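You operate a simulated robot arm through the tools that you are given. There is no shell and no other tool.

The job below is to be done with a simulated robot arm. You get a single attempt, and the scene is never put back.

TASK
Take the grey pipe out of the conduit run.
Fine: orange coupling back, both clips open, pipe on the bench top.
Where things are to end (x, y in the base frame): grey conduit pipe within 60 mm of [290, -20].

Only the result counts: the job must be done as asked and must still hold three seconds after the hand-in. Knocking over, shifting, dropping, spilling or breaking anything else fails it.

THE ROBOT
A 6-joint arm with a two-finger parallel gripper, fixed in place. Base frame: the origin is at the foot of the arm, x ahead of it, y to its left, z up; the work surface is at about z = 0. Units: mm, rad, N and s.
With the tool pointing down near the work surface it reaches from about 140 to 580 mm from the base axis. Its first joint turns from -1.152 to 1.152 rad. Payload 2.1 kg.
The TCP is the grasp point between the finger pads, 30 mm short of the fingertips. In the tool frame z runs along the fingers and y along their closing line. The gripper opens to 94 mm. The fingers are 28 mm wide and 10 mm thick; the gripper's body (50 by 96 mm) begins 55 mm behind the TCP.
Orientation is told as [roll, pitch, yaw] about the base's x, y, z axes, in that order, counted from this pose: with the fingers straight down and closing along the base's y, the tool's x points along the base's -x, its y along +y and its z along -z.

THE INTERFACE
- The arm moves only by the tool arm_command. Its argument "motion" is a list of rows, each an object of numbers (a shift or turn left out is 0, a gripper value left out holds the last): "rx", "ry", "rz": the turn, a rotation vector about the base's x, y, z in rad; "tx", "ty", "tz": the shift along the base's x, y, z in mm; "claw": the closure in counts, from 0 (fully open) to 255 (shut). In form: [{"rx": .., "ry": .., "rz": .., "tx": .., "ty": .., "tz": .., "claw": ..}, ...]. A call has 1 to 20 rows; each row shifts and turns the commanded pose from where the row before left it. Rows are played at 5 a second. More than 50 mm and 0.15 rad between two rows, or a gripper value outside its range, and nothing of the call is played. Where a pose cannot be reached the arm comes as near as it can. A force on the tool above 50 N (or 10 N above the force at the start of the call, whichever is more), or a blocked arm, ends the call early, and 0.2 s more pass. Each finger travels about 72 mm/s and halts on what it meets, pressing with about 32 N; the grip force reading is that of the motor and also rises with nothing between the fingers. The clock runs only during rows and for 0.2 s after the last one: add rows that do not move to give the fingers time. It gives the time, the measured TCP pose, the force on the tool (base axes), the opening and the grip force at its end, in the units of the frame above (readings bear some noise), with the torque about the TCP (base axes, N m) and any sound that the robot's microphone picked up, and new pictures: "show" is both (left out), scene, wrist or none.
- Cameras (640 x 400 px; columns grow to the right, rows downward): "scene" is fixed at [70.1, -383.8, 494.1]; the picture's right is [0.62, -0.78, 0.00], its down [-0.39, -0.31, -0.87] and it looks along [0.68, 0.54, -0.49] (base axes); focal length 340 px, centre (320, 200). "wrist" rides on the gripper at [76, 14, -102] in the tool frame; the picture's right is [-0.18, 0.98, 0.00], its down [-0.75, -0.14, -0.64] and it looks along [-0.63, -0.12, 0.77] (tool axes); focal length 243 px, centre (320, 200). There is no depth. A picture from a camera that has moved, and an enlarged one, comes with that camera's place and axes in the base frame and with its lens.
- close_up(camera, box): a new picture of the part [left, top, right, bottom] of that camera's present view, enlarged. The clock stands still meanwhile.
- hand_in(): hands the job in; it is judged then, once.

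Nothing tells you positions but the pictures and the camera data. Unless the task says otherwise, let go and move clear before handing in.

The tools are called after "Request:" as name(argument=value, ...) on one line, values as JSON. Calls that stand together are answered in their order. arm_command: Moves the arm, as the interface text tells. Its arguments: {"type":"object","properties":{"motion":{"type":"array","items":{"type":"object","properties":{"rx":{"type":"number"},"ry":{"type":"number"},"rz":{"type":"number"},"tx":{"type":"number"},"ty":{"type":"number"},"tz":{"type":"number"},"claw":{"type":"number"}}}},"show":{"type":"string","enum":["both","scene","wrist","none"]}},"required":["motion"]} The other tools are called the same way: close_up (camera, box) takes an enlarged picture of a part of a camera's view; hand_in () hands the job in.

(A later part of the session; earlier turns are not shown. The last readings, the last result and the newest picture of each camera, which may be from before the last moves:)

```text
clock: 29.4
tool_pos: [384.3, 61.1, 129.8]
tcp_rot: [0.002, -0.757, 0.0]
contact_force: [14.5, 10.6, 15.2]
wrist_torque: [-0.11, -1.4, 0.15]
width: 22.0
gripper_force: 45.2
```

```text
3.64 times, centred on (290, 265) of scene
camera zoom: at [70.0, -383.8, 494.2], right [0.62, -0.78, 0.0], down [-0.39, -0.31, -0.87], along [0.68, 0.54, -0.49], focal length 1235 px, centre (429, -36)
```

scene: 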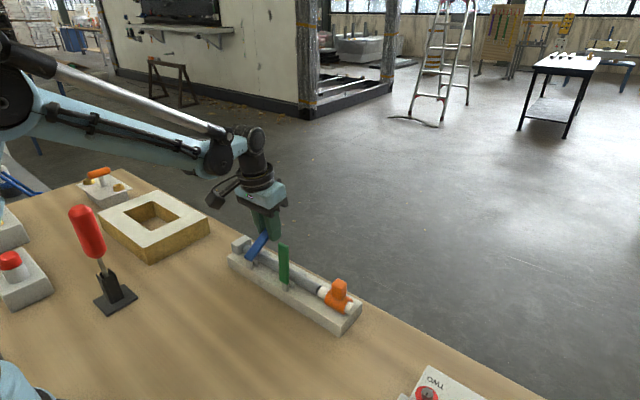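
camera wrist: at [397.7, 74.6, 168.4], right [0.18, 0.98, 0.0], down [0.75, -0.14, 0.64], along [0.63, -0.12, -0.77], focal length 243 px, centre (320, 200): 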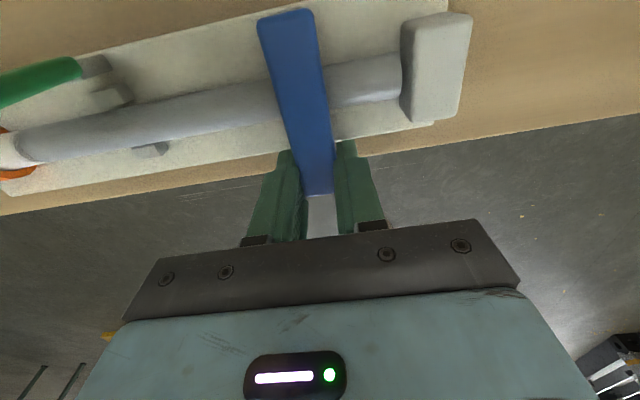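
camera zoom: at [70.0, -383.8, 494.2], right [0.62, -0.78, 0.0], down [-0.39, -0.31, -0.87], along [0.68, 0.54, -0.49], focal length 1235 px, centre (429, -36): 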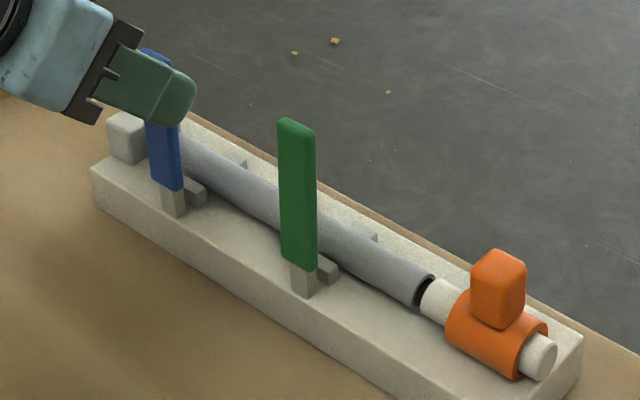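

The blue lever is now past vertical too. I'll release it, back the fingers out, and straighten up for a view of the pipe.

Request:
arm_command(motion=[{"claw": 140}, {}, {}, {}, {"tx": -13.6, "tz": 14.6}, {"tx": -13.6, "tz": 14.6}, {"tx": -13.6, "tz": 14.6}, {"tz": 20}, {}], show="both")

Request:
close_up(camera="scene", box=[220, 210, 360, 320])

Request:
close_up(camera="wrist", box=[40, 0, 440, 250])

```text
clock: 31.4
tool_pos: [342.6, 58.3, 195.4]
tcp_rot: [-0.001, -0.749, -0.001]
contact_force: [-0.5, -0.8, -0.3]
wrist_torque: [0.0, -0.04, 0.05]
width: 42.5
gripper_force: 0.0
camera wrist: at [218.5, 73.8, 218.7], right [0.14, 0.98, 0.12], down [0.12, -0.14, 0.98], along [0.98, -0.12, -0.13], focal length 243 px, centre (320, 200)
```

scene: 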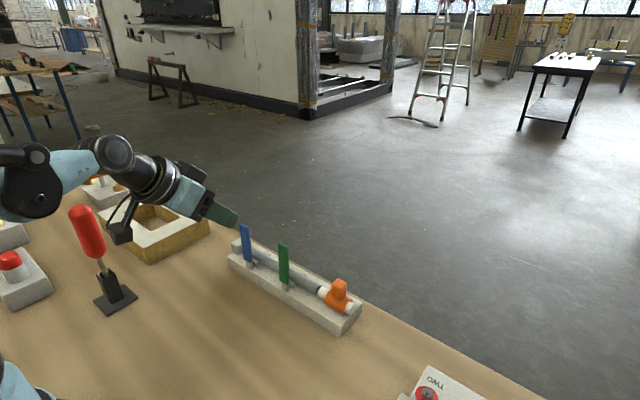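
wrist: 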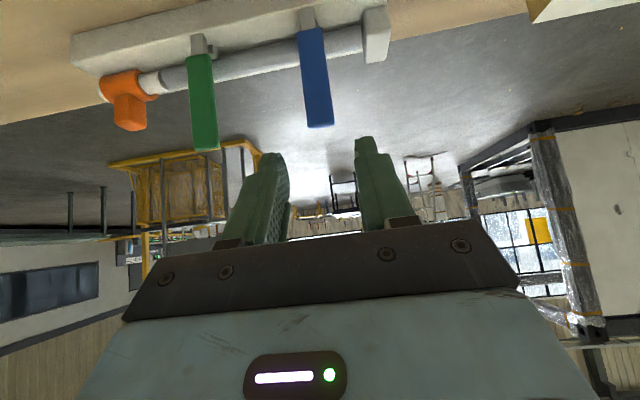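

```text
3.64 times, centred on (290, 265) of scene
camera zoom: at [70.1, -383.8, 494.1], right [0.62, -0.78, 0.0], down [-0.39, -0.31, -0.87], along [0.68, 0.54, -0.49], focal length 1235 px, centre (429, -36)
```

zoom: 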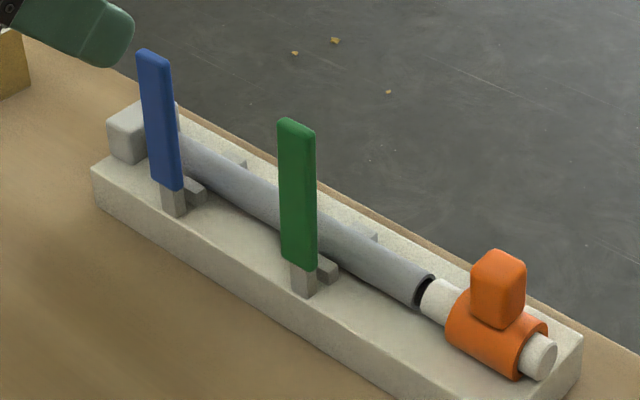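

```text
1.60 times, centred on (240, 125) of wrist
camera zoom: at [218.5, 73.8, 218.7], right [0.14, 0.98, 0.12], down [0.12, -0.14, 0.98], along [0.98, -0.12, -0.13], focal length 388 px, centre (448, 320)
```

zoom: 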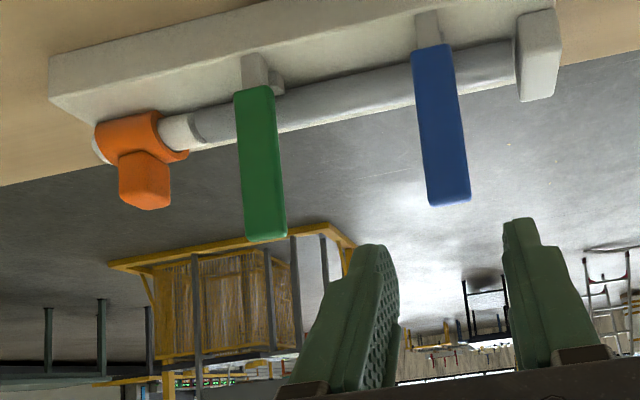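

Both levers stand open. Next is the pipe, so I'll measure the base height and the pipe more exactly before gripping it between the two levers.

Request:
close_up(camera="scene", box=[320, 275, 370, 335])

Request:
close_up(camera="scene", box=[250, 240, 310, 290])

Request:
close_up(camera="scene", box=[300, 265, 350, 305])

```text
6.67 times, centred on (345, 305) of scene
camera zoom: at [70.1, -383.8, 494.1], right [0.62, -0.78, 0.0], down [-0.39, -0.31, -0.87], along [0.68, 0.54, -0.49], focal length 2264 px, centre (153, -500)
```

zoom: 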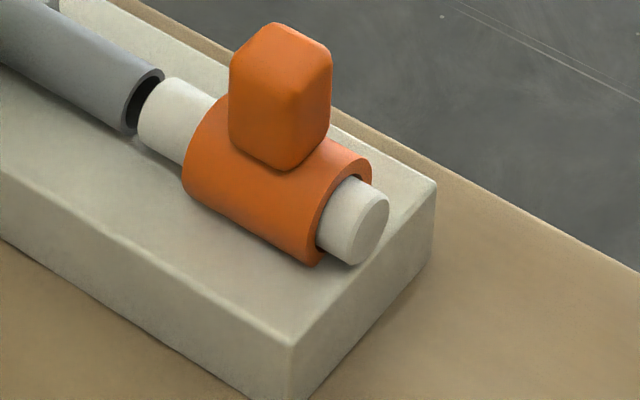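

```text
8.00 times, centred on (280, 265) of scene
camera zoom: at [70.1, -383.8, 494.1], right [0.62, -0.78, 0.0], down [-0.39, -0.31, -0.87], along [0.68, 0.54, -0.49], focal length 2717 px, centre (640, -320)
```

zoom: 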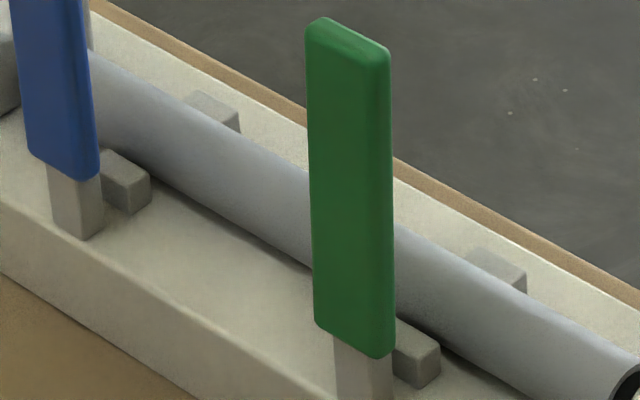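

```text
10.00 times, centred on (325, 285) of scene
camera zoom: at [70.1, -383.8, 494.1], right [0.62, -0.78, 0.0], down [-0.39, -0.31, -0.87], along [0.68, 0.54, -0.49], focal length 3396 px, centre (270, -650)
```

zoom: 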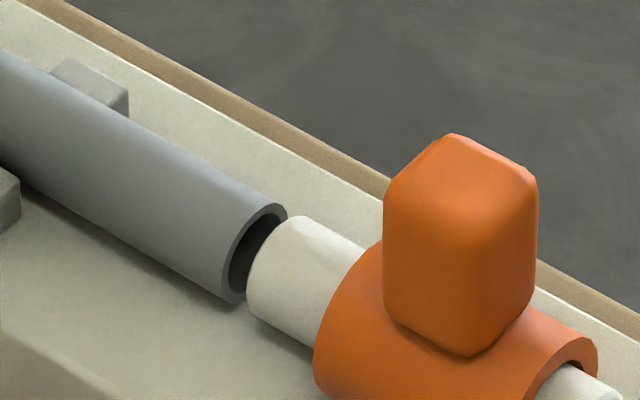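

The base top is at z ≈ 30, and the pipe (about 19 mm across, y ≈ -94 to 106, x ≈ 432) rests on it. I'll go high above its middle and yaw the tool by -90° so that the camera stays clear of the levers.

Request:
arm_command(motion=[{"tx": 14.9, "ty": -8.4, "tz": 5.8, "ry": 0.125}, {"tx": 14.9, "ty": -8.4, "tz": 5.8, "ry": 0.125}, {"tx": 14.9, "ty": -8.4, "tz": 5.8, "ry": 0.125}, {"tx": 14.9, "ty": -8.4, "tz": 5.8, "ry": 0.125}, {"tx": 14.9, "ty": -8.4, "tz": 5.8, "ry": 0.125}, {"tx": 14.9, "ty": -8.4, "tz": 5.8, "ry": 0.125}, {"rz": -0.1428}, {"rz": -0.1428}, {"rz": -0.1428}, {"rz": -0.1428}, {"rz": -0.1428}, {"rz": -0.1428}, {"rz": -0.1428}, {"rz": -0.1428}, {"rz": -0.1428}, {"rz": -0.1428}, {"rz": -0.1428}, {}], show="both")

```text
clock: 35.2
tool_pos: [431.6, 10.0, 227.6]
tcp_rot: [-0.001, 0.001, -1.573]
contact_force: [-0.5, -0.1, 0.3]
wrist_torque: [0.02, 0.02, -0.01]
width: 42.4
gripper_force: 0.0
camera wrist: at [446.8, 85.5, 331.6], right [0.98, -0.19, 0.0], down [-0.14, -0.75, 0.64], along [-0.12, -0.63, -0.77], focal length 243 px, centre (320, 200)
```

scene: 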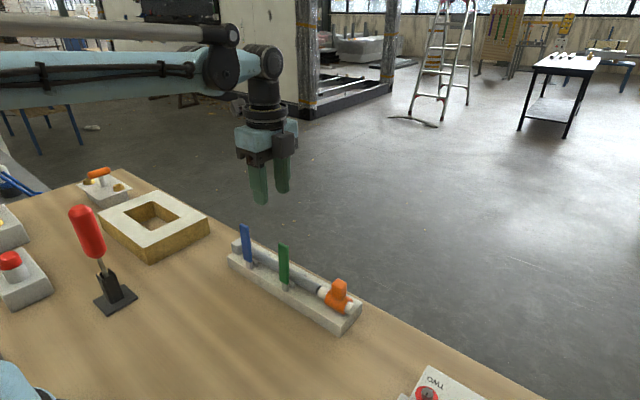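
wrist: 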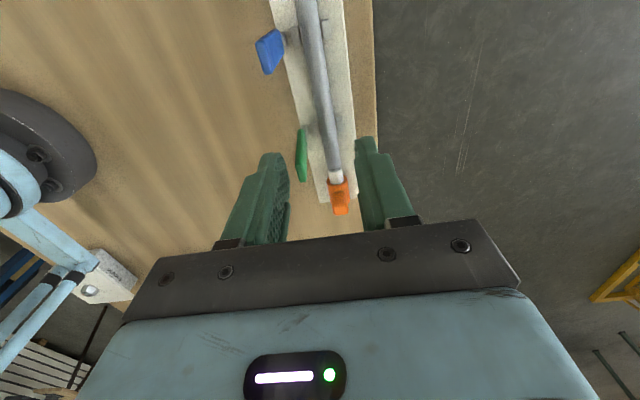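

Request:
close_up(camera="wrist", box=[240, 0, 400, 120])

Request:
close_up(camera="wrist", box=[270, 100, 390, 220])

```text
3.33 times, centred on (320, 60) of wrist
camera zoom: at [446.8, 85.5, 331.6], right [0.98, -0.19, 0.0], down [-0.14, -0.75, 0.64], along [-0.12, -0.63, -0.77], focal length 809 px, centre (320, 667)
```

zoom: 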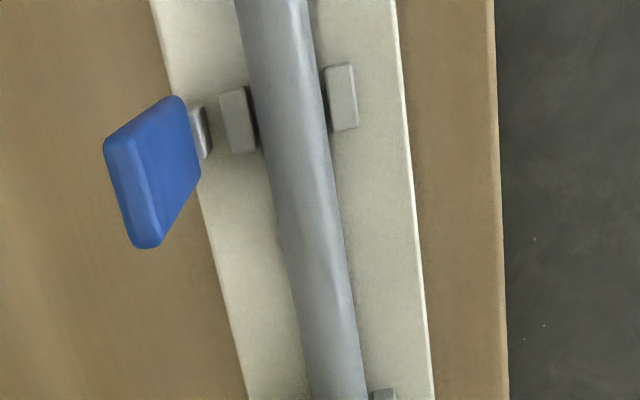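

```text
3.33 times, centred on (330, 160) of wrist
camera zoom: at [446.8, 85.5, 331.6], right [0.98, -0.19, 0.0], down [-0.14, -0.75, 0.64], along [-0.12, -0.63, -0.77], focal length 809 px, centre (287, 333)
```

zoom: 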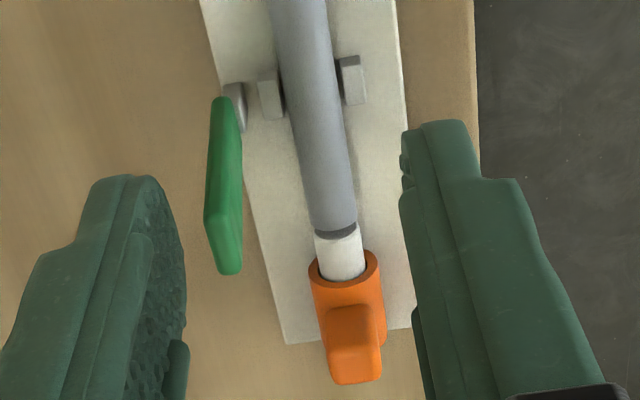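

The pipe's axis is at x ≈ 433, parallel to y. I'll descend between the upright levers with the fingers straddling the pipe, stopping a little above the base.

Request:
arm_command(motion=[{"tx": 1.2, "tz": -40}, {"tz": -40}, {"tz": -35}, {"tz": -25}, {"tz": -15}, {"tz": -5}, {}], show="both")

Request:
close_up(camera="scene", box=[210, 180, 360, 320])

Request:
close_up(camera="wrist", box=[220, 40, 420, 250])

```text
clock: 36.8
tool_pos: [432.9, 10.1, 68.5]
tcp_rot: [-0.001, 0.001, -1.572]
contact_force: [0.5, 0.3, 0.0]
wrist_torque: [0.02, -0.01, 0.02]
width: 42.1
gripper_force: 0.0
camera wrist: at [448.1, 86.3, 171.1], right [0.98, -0.18, 0.0], down [-0.14, -0.75, 0.64], along [-0.12, -0.63, -0.77], focal length 243 px, centre (320, 200)
```

scene: 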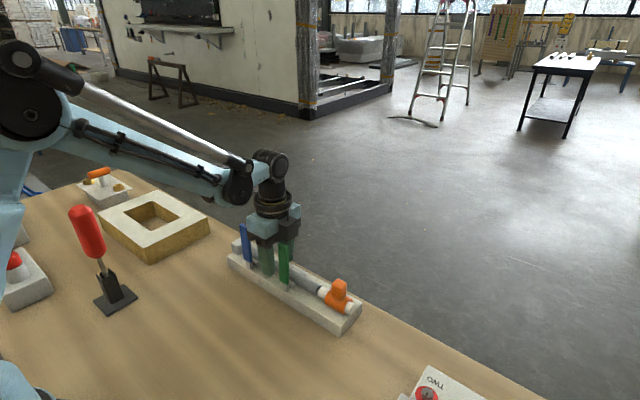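
wrist: 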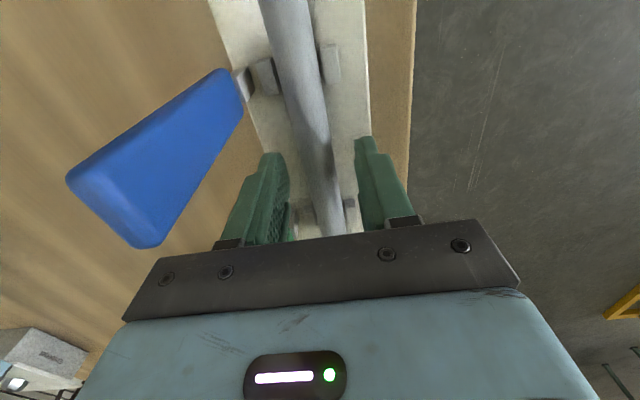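

```text
2.86 times, centred on (285, 250) of scene
camera zoom: at [70.1, -383.8, 494.1], right [0.62, -0.78, 0.0], down [-0.39, -0.31, -0.87], along [0.68, 0.54, -0.49], focal length 970 px, centre (420, 57)
```

zoom: 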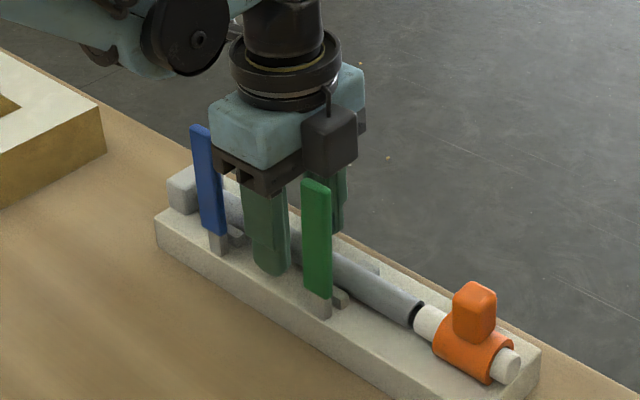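

```text
1.90 times, centred on (320, 145) of wrist
camera zoom: at [448.1, 86.3, 171.1], right [0.98, -0.18, 0.0], down [-0.14, -0.75, 0.64], along [-0.12, -0.63, -0.77], focal length 462 px, centre (320, 305)
```

zoom: 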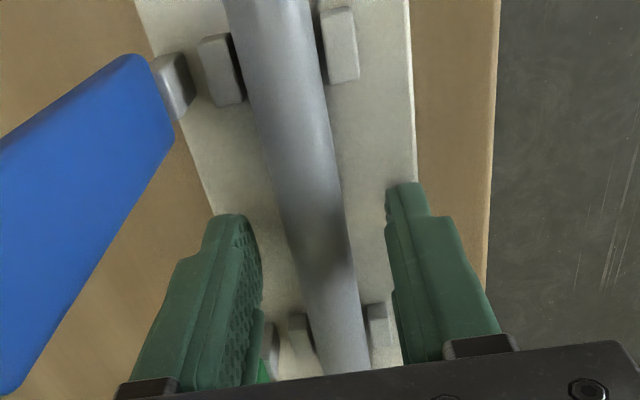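

The fingers straddle the pipe with room on both sides. I'll take one enlarged look at the dark part of the gripper near the green lever before going lower.

Request:
close_up(camera="scene", box=[240, 190, 320, 270])

```text
5.00 times, centred on (280, 230) of scene
camera zoom: at [70.1, -383.8, 494.1], right [0.62, -0.78, 0.0], down [-0.39, -0.31, -0.87], along [0.68, 0.54, -0.49], focal length 1698 px, centre (520, 50)
```

zoom: 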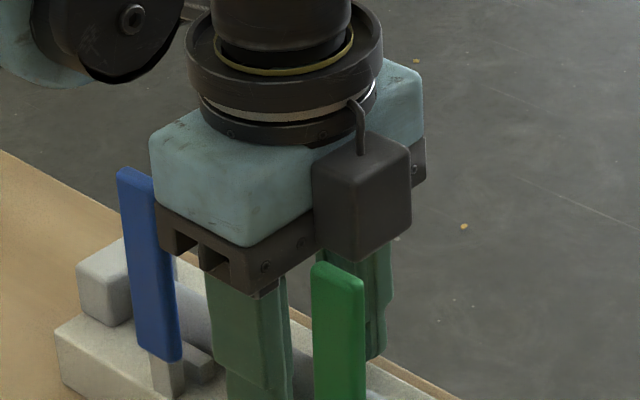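

That dark block is a small box on the gripper, about 9 mm from the green lever in x. I'll shift 4 mm toward +y for extra room, lower the last few millimetres gently and close on the pipe.

Request:
arm_command(motion=[{"ty": 4}, {"tz": -2}, {"tz": -2}, {"tz": -1}, {}, {"claw": 225}, {}, {}, {}], show="both")

Request:
close_up(camera="scene", box=[220, 190, 360, 320])

Request:
close_up(camera="wrist", box=[220, 40, 420, 250])

```text
clock: 38.8
tool_pos: [433.1, 13.3, 63.4]
tcp_rot: [0.001, 0.003, -1.572]
contact_force: [0.3, -0.7, -0.7]
wrist_torque: [0.0, 0.03, 0.0]
width: 18.0
gripper_force: 32.0
camera wrist: at [448.1, 90.0, 166.7], right [0.98, -0.18, 0.0], down [-0.14, -0.75, 0.64], along [-0.12, -0.63, -0.77], focal length 243 px, centre (320, 200)
```

scene: 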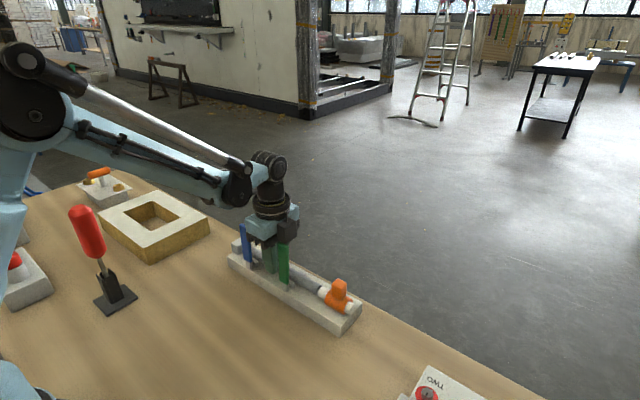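
wrist: 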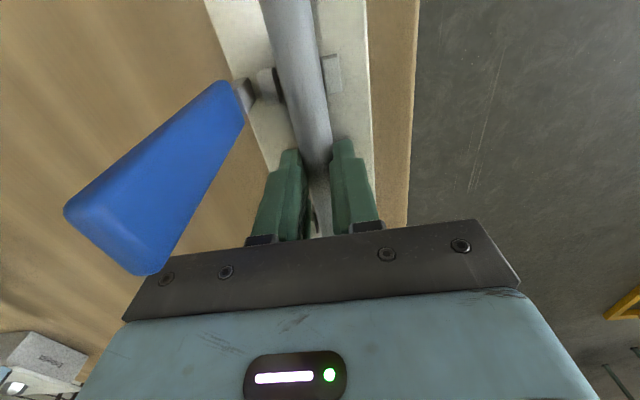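

```text
3.08 times, centred on (290, 255) of scene
camera zoom: at [70.1, -383.8, 494.1], right [0.62, -0.78, 0.0], down [-0.39, -0.31, -0.87], along [0.68, 0.54, -0.49], focal length 1045 px, centre (412, 31)
```

zoom: 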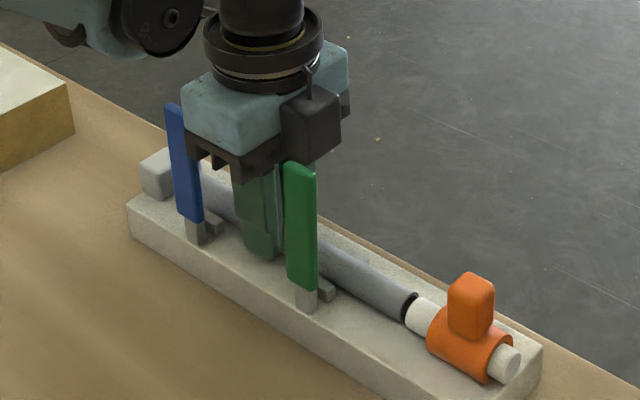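

```text
1.90 times, centred on (320, 145) of wrist
camera zoom: at [448.1, 90.0, 166.7], right [0.98, -0.18, 0.0], down [-0.14, -0.75, 0.64], along [-0.12, -0.63, -0.77], focal length 462 px, centre (320, 305)
```

zoom: 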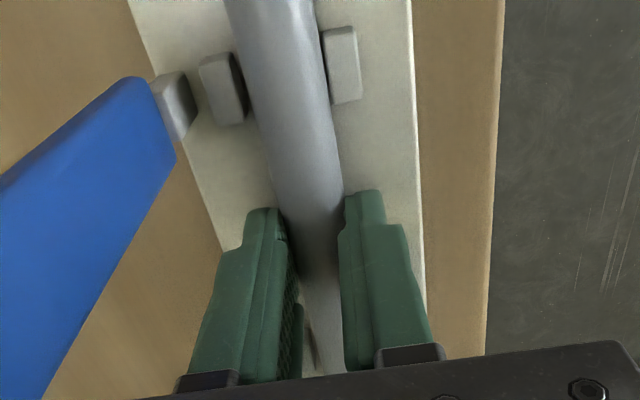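

The pipe is held at 18 mm width with no side load. I'll lift a little and check it comes free.

Request:
arm_command(motion=[{"tz": 3}, {"tz": 5}, {"tz": 7}, {}], show="wrist")

Request:
close_up(camera="scene", box=[220, 190, 360, 320])

```text
clock: 39.8
tool_pos: [432.4, 13.0, 79.5]
tcp_rot: [0.001, 0.004, -1.57]
contact_force: [-0.1, 0.1, 0.8]
wrist_torque: [0.0, 0.0, 0.0]
width: 11.0
gripper_force: 0.0
camera wrist: at [448.0, 89.7, 182.0], right [0.98, -0.18, 0.0], down [-0.14, -0.75, 0.64], along [-0.12, -0.63, -0.77], focal length 243 px, centre (320, 200)
```

wrist: 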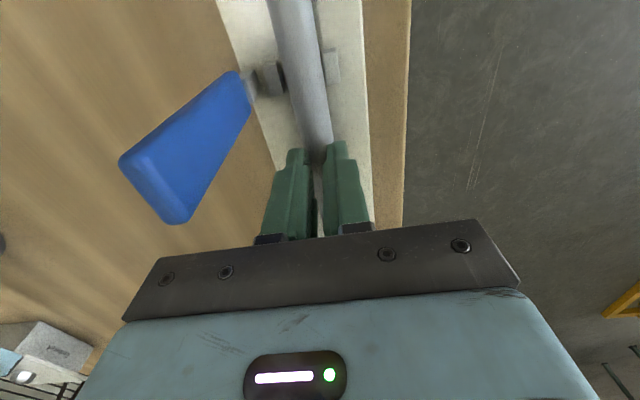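

```text
3.08 times, centred on (290, 255) of scene
camera zoom: at [70.1, -383.8, 494.1], right [0.62, -0.78, 0.0], down [-0.39, -0.31, -0.87], along [0.68, 0.54, -0.49], focal length 1045 px, centre (412, 31)
```

zoom: 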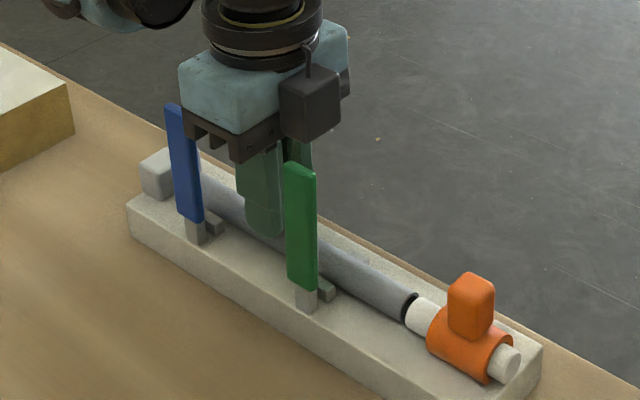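

The fingers slipped off the top of the pipe, so the grip was too high on it. The pipe looks unmoved. I'll check its state and the shape of the fingertips.

Request:
close_up(camera="scene", box=[250, 225, 310, 285])

Request:
close_up(camera="wrist", box=[240, 100, 400, 250])

Request:
close_up(camera="wrist", box=[220, 0, 380, 120])

```text
6.67 times, centred on (280, 255) of scene
camera zoom: at [70.1, -383.8, 494.1], right [0.62, -0.78, 0.0], down [-0.39, -0.31, -0.87], along [0.68, 0.54, -0.49], focal length 2264 px, centre (587, -167)
```

zoom: 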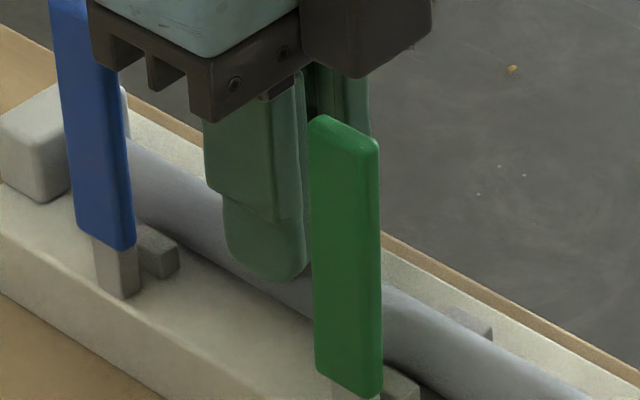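

```text
2.67 times, centred on (320, 175) of wrist
camera zoom: at [448.0, 89.7, 182.0], right [0.98, -0.18, 0.0], down [-0.14, -0.75, 0.64], along [-0.12, -0.63, -0.77], focal length 647 px, centre (320, 267)
```

zoom: 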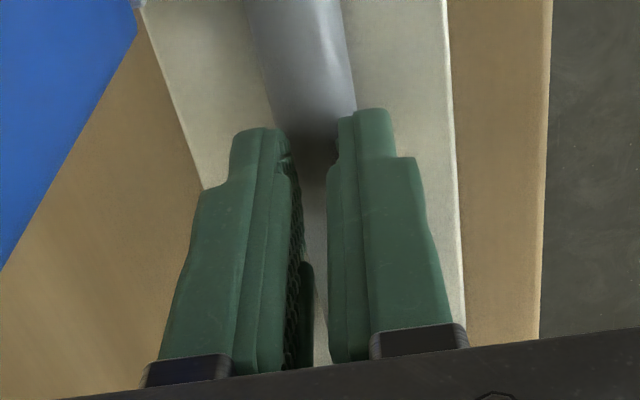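

```text
3.33 times, centred on (300, 60) of wrist
camera zoom: at [448.0, 89.7, 182.0], right [0.98, -0.18, 0.0], down [-0.14, -0.75, 0.64], along [-0.12, -0.63, -0.77], focal length 809 px, centre (387, 667)
```

zoom: 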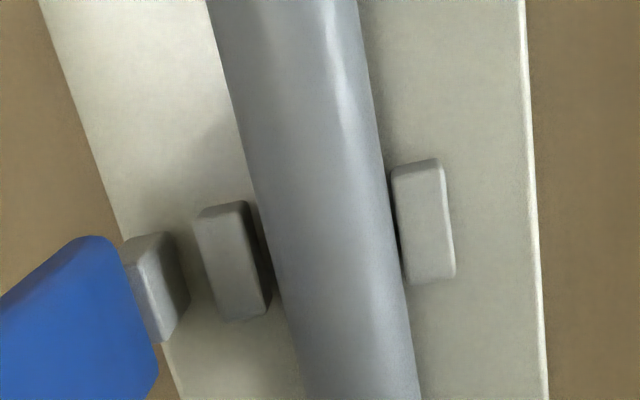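

The pipe is still lying undisturbed between its guide blocks, and the finger pads seem to begin a little above the tips. I'll open, go down deeper until just above the base top, and watch for contact.

Request:
arm_command(motion=[{"claw": 145}, {}, {"tz": -10}, {"tz": -6}, {"tz": -1}, {}], show="none")

Request:
close_up(camera="scene", box=[250, 225, 310, 285])

```text
clock: 41.2
tool_pos: [432.6, 12.5, 62.0]
tcp_rot: [0.0, 0.002, -1.572]
contact_force: [0.7, -0.7, 0.4]
wrist_torque: [0.02, 0.02, -0.03]
width: 40.4
gripper_force: 0.1
```

```text
6.67 times, centred on (280, 255) of scene
camera zoom: at [70.1, -383.8, 494.1], right [0.62, -0.78, 0.0], down [-0.39, -0.31, -0.87], along [0.68, 0.54, -0.49], focal length 2264 px, centre (587, -167)
```

zoom: 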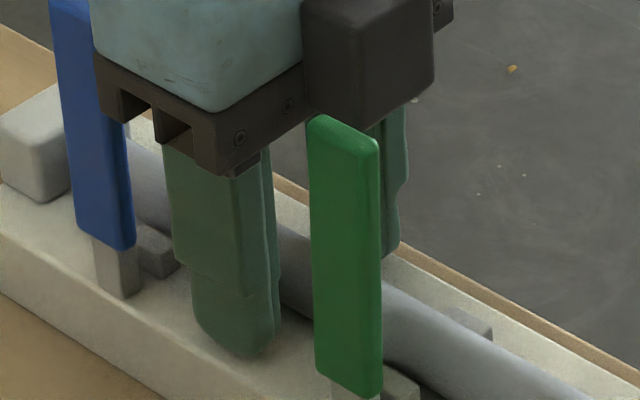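

Request:
arm_command(motion=[{"tz": -1}, {}], show="none")

Request:
arm_command(motion=[{"tz": -1}, {}], show="none")

```text
clock: 41.8
tool_pos: [433.3, 12.2, 60.2]
tcp_rot: [0.001, 0.002, -1.57]
contact_force: [-0.1, 0.4, 3.1]
wrist_torque: [-0.04, -0.06, -0.04]
width: 40.4
gripper_force: 0.1
```

```text
clock: 42.4
tool_pos: [433.4, 13.4, 61.0]
tcp_rot: [-0.001, 0.002, -1.571]
contact_force: [-3.4, 0.3, 41.6]
wrist_torque: [-0.36, -0.33, -0.04]
width: 40.1
gripper_force: 0.1
```

The fingertips just touched the base top, so it lies at about z = 31. I'll back off 1.2 mm and close with full force on the pipe.

Request:
arm_command(motion=[{"tz": 1.2}, {}], show="none")

Request:
arm_command(motion=[{"claw": 255}, {}, {}, {}, {}], show="wrist")

```text
clock: 43.0
tool_pos: [433.7, 12.8, 61.4]
tcp_rot: [0.001, 0.002, -1.569]
contact_force: [-2.8, -0.7, 8.7]
wrist_torque: [-0.17, -0.18, 0.0]
width: 40.3
gripper_force: 0.0
```

```text
clock: 44.2
tool_pos: [433.5, 14.0, 60.2]
tcp_rot: [-0.001, 0.003, -1.57]
contact_force: [0.4, 0.6, 0.1]
wrist_torque: [0.04, -0.02, -0.01]
width: 18.0
gripper_force: 32.0
camera wrist: at [448.2, 89.7, 163.8], right [0.98, -0.18, 0.0], down [-0.14, -0.75, 0.64], along [-0.12, -0.63, -0.77], focal length 243 px, centre (320, 200)
```

wrist: 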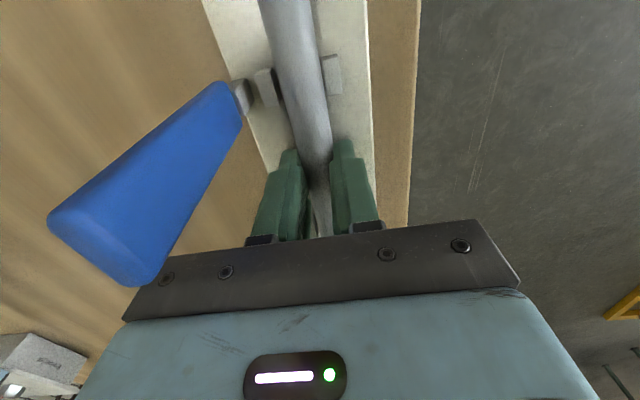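

The width is again 18.0 mm, so that is the pipe's true diameter and the grip is on its middle. I'll lift in tiny steps and watch the force to see what is holding it.

Request:
arm_command(motion=[{"tz": 1}, {}], show="none")

Request:
arm_command(motion=[{"tz": 1}, {}], show="none")

Request:
arm_command(motion=[{"tz": 1}, {}], show="none")

```text
clock: 44.8
tool_pos: [432.8, 13.1, 61.3]
tcp_rot: [0.001, 0.001, -1.57]
contact_force: [0.8, -0.1, 1.4]
wrist_torque: [0.04, -0.02, 0.01]
width: 18.1
gripper_force: 32.6
```

```text
clock: 45.4
tool_pos: [434.3, 12.8, 62.5]
tcp_rot: [0.0, 0.002, -1.57]
contact_force: [0.9, 0.1, -1.3]
wrist_torque: [0.01, -0.01, 0.01]
width: 18.3
gripper_force: 32.1
```

```text
clock: 46.0
tool_pos: [433.3, 12.4, 63.4]
tcp_rot: [-0.002, 0.002, -1.57]
contact_force: [-0.3, 0.2, -0.9]
wrist_torque: [0.02, -0.02, 0.02]
width: 18.0
gripper_force: 32.1
```

Request:
arm_command(motion=[{"tz": 2}, {"tz": 2}, {}], show="none")

Request:
close_up(camera="scene", box=[220, 215, 360, 320])

Request:
close_up(camera="scene", box=[300, 265, 350, 305])

Request:
close_up(camera="wrist", box=[220, 0, 400, 250])

```text
clock: 46.8
tool_pos: [433.7, 13.2, 68.2]
tcp_rot: [0.001, 0.002, -1.57]
contact_force: [-0.2, -0.8, -1.1]
wrist_torque: [-0.01, -0.02, 0.03]
width: 17.9
gripper_force: 32.0
```

```text
3.81 times, centred on (290, 268) of scene
camera zoom: at [70.1, -383.8, 494.1], right [0.62, -0.78, 0.0], down [-0.39, -0.31, -0.87], along [0.68, 0.54, -0.49], focal length 1294 px, centre (434, -57)
```

zoom: 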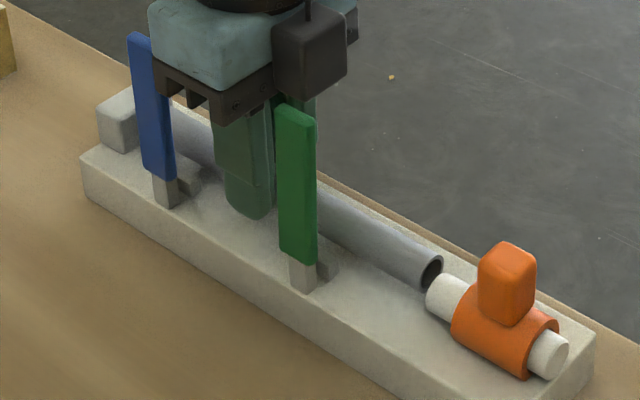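

```text
10.00 times, centred on (325, 285) of scene
camera zoom: at [70.1, -383.8, 494.1], right [0.62, -0.78, 0.0], down [-0.39, -0.31, -0.87], along [0.68, 0.54, -0.49], focal length 3396 px, centre (270, -650)
```

zoom: 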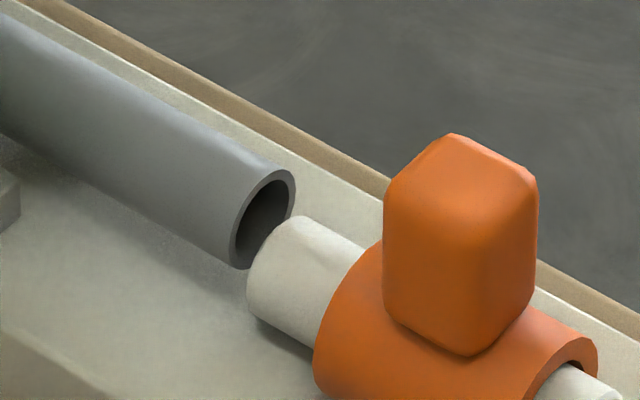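

```text
1.60 times, centred on (310, 125) of wrist
camera zoom: at [448.4, 89.4, 171.0], right [0.98, -0.18, 0.0], down [-0.14, -0.75, 0.64], along [-0.12, -0.63, -0.77], focal length 388 px, centre (336, 320)
```

zoom: 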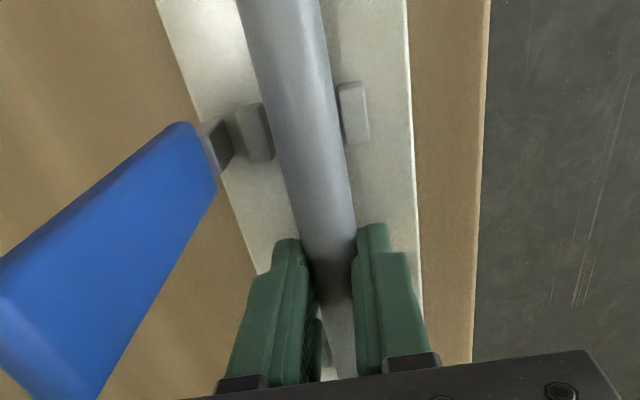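

The pipe is coming up with the gripper this time, with its end clearly raised above the stub. I'll keep lifting gently.

Request:
arm_command(motion=[{"tz": 2}, {"tz": 3}, {"tz": 3}, {"tz": 4}, {"tz": 4}, {"tz": 4}, {}], show="none")

Request:
close_up(camera="scene", box=[220, 195, 360, 320])

```text
clock: 48.4
tool_pos: [431.9, 14.0, 87.4]
tcp_rot: [0.0, 0.001, -1.571]
contact_force: [0.3, 0.1, -1.1]
wrist_torque: [-0.01, 0.0, -0.01]
width: 17.9
gripper_force: 32.3
```

```text
3.20 times, centred on (290, 258) of scene
camera zoom: at [70.1, -383.8, 494.1], right [0.62, -0.78, 0.0], down [-0.39, -0.31, -0.87], along [0.68, 0.54, -0.49], focal length 1087 px, centre (416, 16)
```

zoom: 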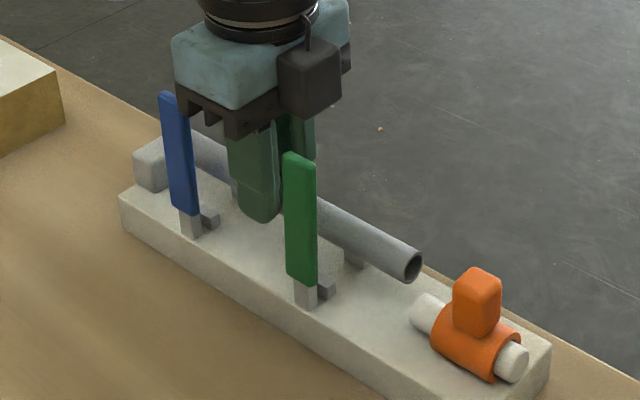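

The pipe is lifting level and clear of its guide blocks. I'll take it straight up until it is above the tops of the levers.

Request:
arm_command(motion=[{"tz": 5}, {"tz": 6}, {"tz": 6}, {"tz": 6}, {"tz": 6}, {"tz": 6}, {"tz": 7}, {"tz": 7}, {"tz": 7}, {"tz": 7}, {"tz": 7}, {"tz": 7}, {"tz": 7}, {"tz": 7}, {"tz": 7}, {"tz": 7}, {"tz": 6}, {"tz": 5}, {"tz": 3}, {}], show="both")

Request:
close_up(camera="scene", box=[200, 140, 360, 330])

```text
clock: 52.6
tool_pos: [433.7, 11.8, 206.4]
tcp_rot: [0.0, 0.002, -1.569]
contact_force: [0.6, 0.2, -1.5]
wrist_torque: [0.01, 0.01, -0.03]
width: 18.2
gripper_force: 31.5
camera wrist: at [447.6, 89.6, 309.9], right [0.98, -0.18, 0.0], down [-0.14, -0.75, 0.64], along [-0.12, -0.63, -0.77], focal length 243 px, centre (320, 200)
```

scene: 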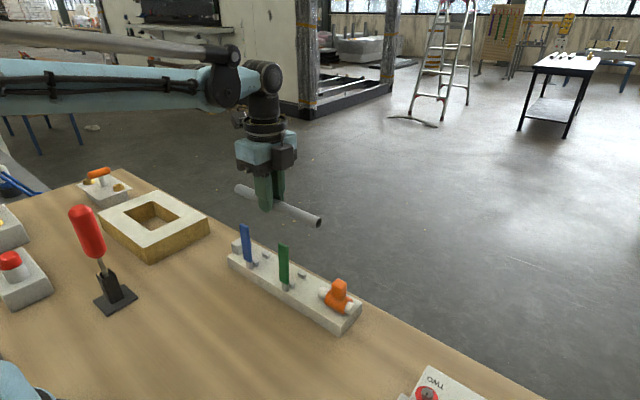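
wrist: 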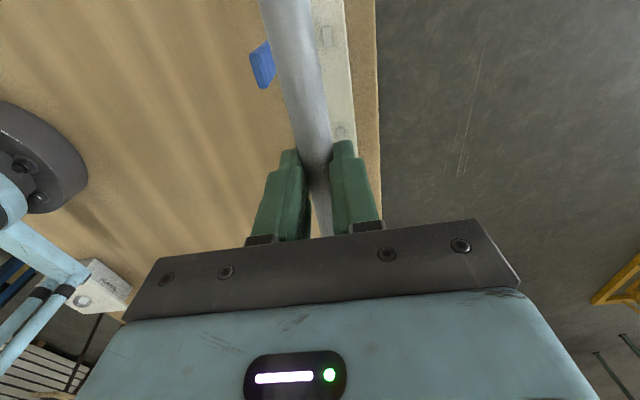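

```text
2.11 times, centred on (280, 235) of scene
camera zoom: at [70.1, -383.8, 494.1], right [0.62, -0.78, 0.0], down [-0.39, -0.31, -0.87], along [0.68, 0.54, -0.49], focal length 715 px, centre (404, 126)
```

zoom: 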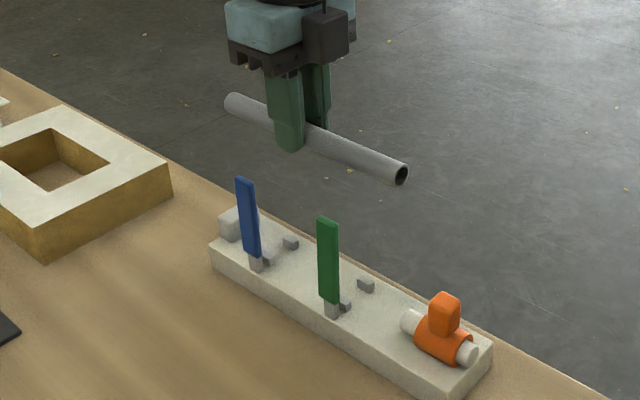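

The pipe is held level well above the levers. I'll carry it back toward x = 290, y = -20 at this height.

Request:
arm_command(motion=[{"tx": -6, "ty": -1}, {"tx": -9, "ty": -2}, {"tx": -11, "ty": -2}, {"tx": -11, "ty": -2}, {"tx": -11, "ty": -2}, {"tx": -11, "ty": -2}, {"tx": -11, "ty": -2}, {"tx": -11, "ty": -2}, {"tx": -11, "ty": -2}, {"tx": -11, "ty": -2}, {"tx": -11, "ty": -2}, {"tx": -11, "ty": -2}, {"tx": -9, "ty": -2}, {"tx": -6, "ty": -1}, {"tx": -3}, {}], show="both")

```text
clock: 56.0
tool_pos: [289.0, -12.5, 206.4]
tcp_rot: [0.001, 0.002, -1.572]
contact_force: [0.6, 0.8, -0.9]
wrist_torque: [0.0, 0.0, 0.02]
width: 18.1
gripper_force: 31.6
camera wrist: at [305.1, 63.4, 309.9], right [0.98, -0.18, 0.0], down [-0.14, -0.75, 0.64], along [-0.12, -0.63, -0.77], focal length 243 px, centre (320, 200)
```

scene: 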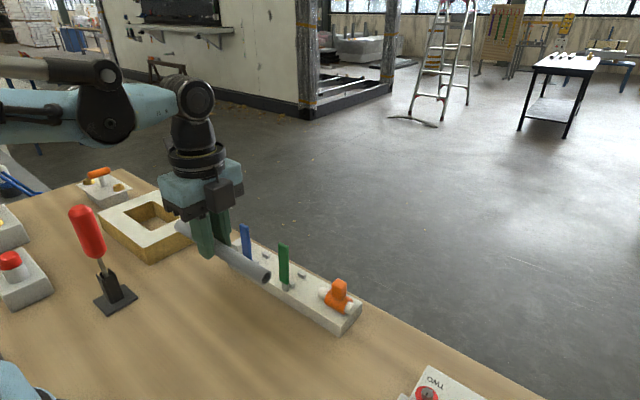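
wrist: 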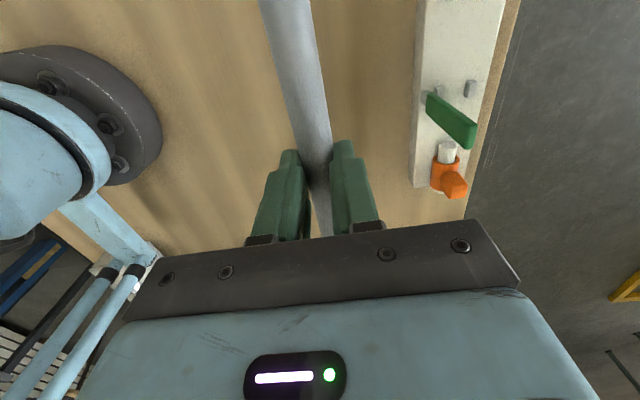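

The pipe hangs over the open bench at about (290, -17). I'll lower it to a few millimetres above the surface.

Request:
arm_command(motion=[{"tz": -6}, {"tz": -9}, {"tz": -11}, {"tz": -11}, {"tz": -11}, {"tz": -11}, {"tz": -11}, {"tz": -11}, {"tz": -11}, {"tz": -11}, {"tz": -11}, {"tz": -11}, {"tz": -11}, {"tz": -11}, {"tz": -9}, {"tz": -6}, {"tz": -4}, {"tz": -2}, {}], show="both")

Request:
close_up(camera="scene", box=[150, 220, 310, 340])

```text
clock: 60.0
tool_pos: [289.3, -13.8, 38.4]
tcp_rot: [0.0, 0.001, -1.571]
contact_force: [0.0, -0.1, -0.9]
wrist_torque: [0.03, -0.01, -0.02]
width: 18.1
gripper_force: 32.3
camera wrist: at [305.0, 63.3, 141.6], right [0.98, -0.18, 0.0], down [-0.14, -0.75, 0.64], along [-0.12, -0.63, -0.77], focal length 243 px, centre (320, 200)
```

scene: 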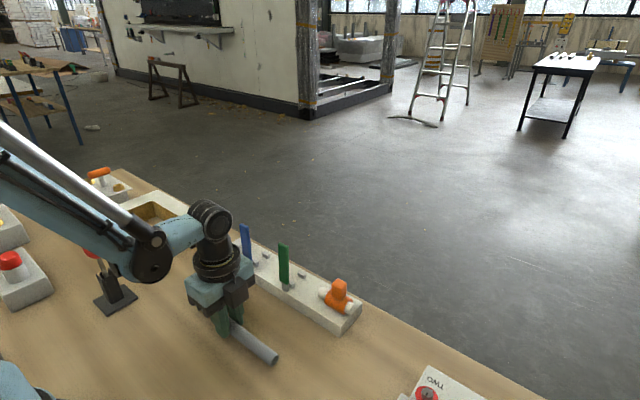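
wrist: 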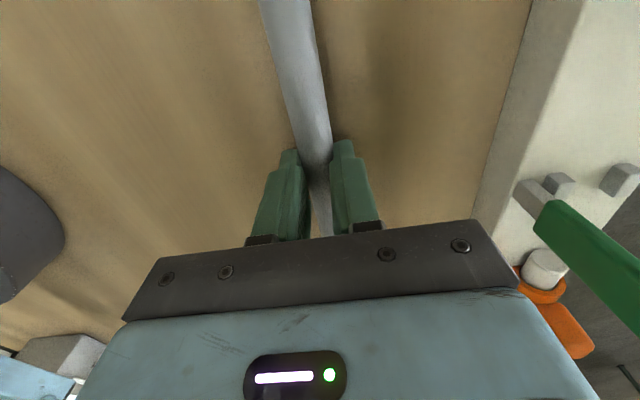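

```text
3.33 times, centred on (230, 280) of scene
camera zoom: at [70.1, -383.8, 494.1], right [0.62, -0.78, 0.0], down [-0.39, -0.31, -0.87], along [0.68, 0.54, -0.49], focal length 1132 px, centre (620, -67)
```

zoom: 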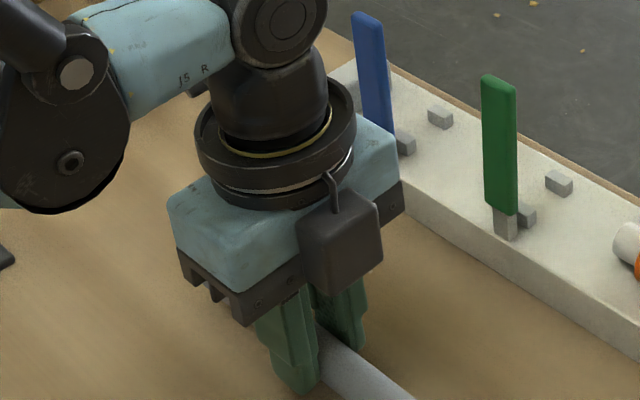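

The pipe is about 8 mm above the bench. I'll lower it in small steps until I feel light contact.

Request:
arm_command(motion=[{"tz": -2}, {"tz": -2}, {"tz": -1.5}, {}], show="none")

Request:
arm_command(motion=[{"tz": -1}, {}], show="none")

Request:
arm_command(motion=[{"tz": -0.6}, {}], show="none")

```text
clock: 61.0
tool_pos: [290.2, -11.6, 32.9]
tcp_rot: [0.0, 0.0, -1.571]
contact_force: [0.0, 0.5, -1.0]
wrist_torque: [0.03, 0.01, 0.01]
width: 17.7
gripper_force: 32.0
```

```text
clock: 61.6
tool_pos: [289.6, -12.6, 31.1]
tcp_rot: [-0.001, 0.001, -1.57]
contact_force: [-0.3, -0.2, -1.2]
wrist_torque: [0.0, -0.01, -0.03]
width: 18.1
gripper_force: 31.5
```

```text
clock: 62.2
tool_pos: [290.6, -13.3, 31.9]
tcp_rot: [0.0, 0.003, -1.571]
contact_force: [0.0, -0.4, -0.3]
wrist_torque: [-0.01, 0.0, 0.03]
width: 18.4
gripper_force: 32.6
```

Request:
arm_command(motion=[{"tz": -0.5}, {}], show="none")

Request:
arm_command(motion=[{"tz": -0.5}, {}], show="none")

Request:
close_up(camera="scene", box=[200, 290, 300, 370])

```text
clock: 62.8
tool_pos: [290.7, -14.1, 30.5]
tcp_rot: [0.0, 0.001, -1.572]
contact_force: [-0.4, 0.0, -0.2]
wrist_torque: [0.04, -0.01, 0.01]
width: 18.0
gripper_force: 31.9
```

```text
clock: 63.4
tool_pos: [290.3, -12.9, 28.8]
tcp_rot: [0.001, 0.003, -1.57]
contact_force: [-0.6, -0.3, -0.8]
wrist_torque: [0.01, 0.02, 0.02]
width: 18.0
gripper_force: 31.7
```

```text
5.00 times, centred on (250, 330) of scene
camera zoom: at [70.1, -383.8, 494.1], right [0.62, -0.78, 0.0], down [-0.39, -0.31, -0.87], along [0.68, 0.54, -0.49], focal length 1698 px, centre (670, -450)
```

zoom: 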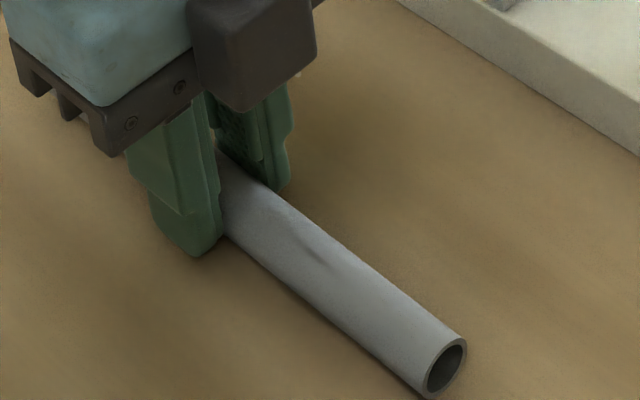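

Request:
arm_command(motion=[{"tz": -0.4}, {}], show="none")

Request:
arm_command(motion=[{"tz": -0.4}, {}], show="none")

```text
clock: 64.0
tool_pos: [290.2, -12.3, 29.9]
tcp_rot: [0.0, 0.001, -1.57]
contact_force: [-0.4, -0.4, 1.3]
wrist_torque: [-0.02, 0.0, 0.0]
width: 18.2
gripper_force: 32.0
```

```text
clock: 64.6
tool_pos: [290.4, -13.0, 29.7]
tcp_rot: [-0.003, 0.001, -1.571]
contact_force: [-4.4, 0.7, 49.0]
wrist_torque: [-0.31, -0.08, -0.02]
width: 18.0
gripper_force: 31.8
```

There was firm contact on that last step, so the pipe and fingertips are on the bench. I'll ease up slightly before opening.

Request:
arm_command(motion=[{"tz": 0.4}, {}], show="none")

```text
clock: 65.2
tool_pos: [290.8, -12.8, 29.6]
tcp_rot: [0.001, 0.001, -1.57]
contact_force: [-5.0, 5.3, 49.9]
wrist_torque: [-0.67, 0.05, -0.2]
width: 18.0
gripper_force: 32.1
```

Request:
arm_command(motion=[{"tz": 0.6}, {}], show="none")

```text
clock: 65.8
tool_pos: [290.2, -13.7, 30.1]
tcp_rot: [0.0, -0.001, -1.571]
contact_force: [-1.1, -0.2, -1.4]
wrist_torque: [-0.01, 0.0, 0.04]
width: 18.0
gripper_force: 31.6
```

The load is back to about the pipe's weight, so it hovers a fraction of a millimetre above the bench. I'll open the fingers slowly so it settles without rolling.

Request:
arm_command(motion=[{"claw": 212}, {"claw": 207}, {"claw": 205}, {"claw": 203}, {"claw": 201}, {"claw": 199}, {"claw": 196}, {"claw": 193}, {"claw": 190}, {"claw": 185}, {}], show="both")

Request:
close_up(camera="scene", box=[200, 290, 300, 370])

```text
clock: 68.2
tool_pos: [290.3, -13.3, 30.7]
tcp_rot: [-0.001, 0.0, -1.571]
contact_force: [-0.1, 1.0, -0.1]
wrist_torque: [-0.02, 0.03, -0.03]
width: 26.0
gripper_force: 0.2
camera wrist: at [305.2, 63.4, 133.9], right [0.98, -0.18, 0.0], down [-0.14, -0.75, 0.64], along [-0.12, -0.63, -0.77], focal length 243 px, centre (320, 200)
```

scene: 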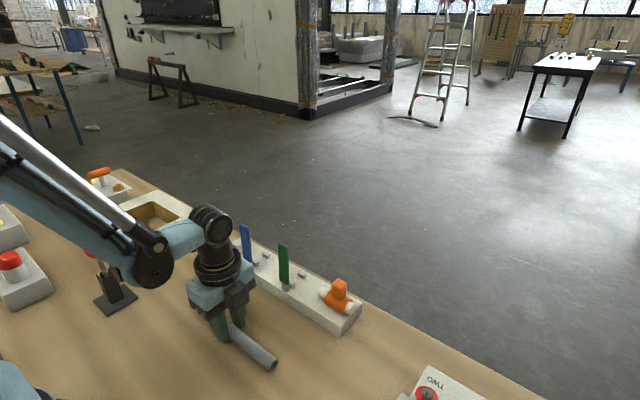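
wrist: 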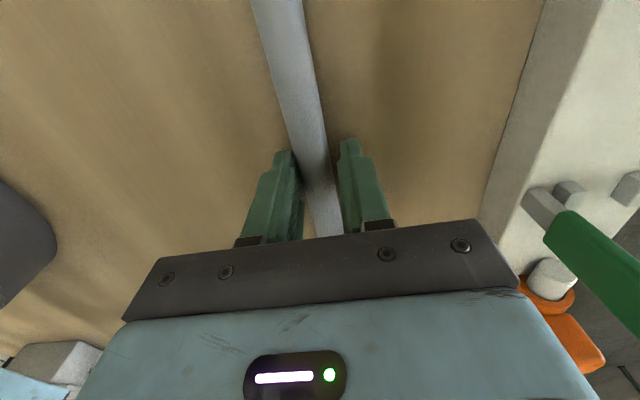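

```text
5.00 times, centred on (250, 330) of scene
camera zoom: at [70.1, -383.8, 494.1], right [0.62, -0.78, 0.0], down [-0.39, -0.31, -0.87], along [0.68, 0.54, -0.49], focal length 1698 px, centre (670, -450)
```

zoom: 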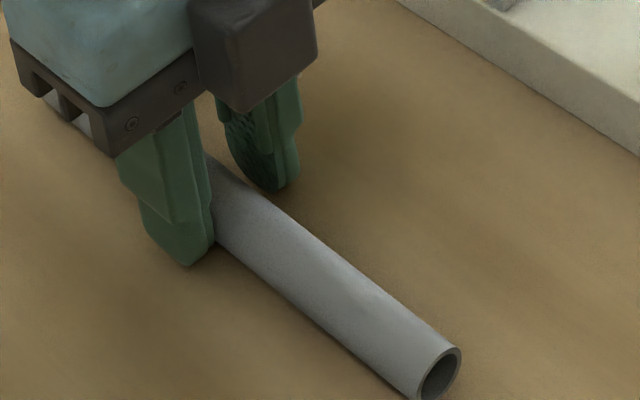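

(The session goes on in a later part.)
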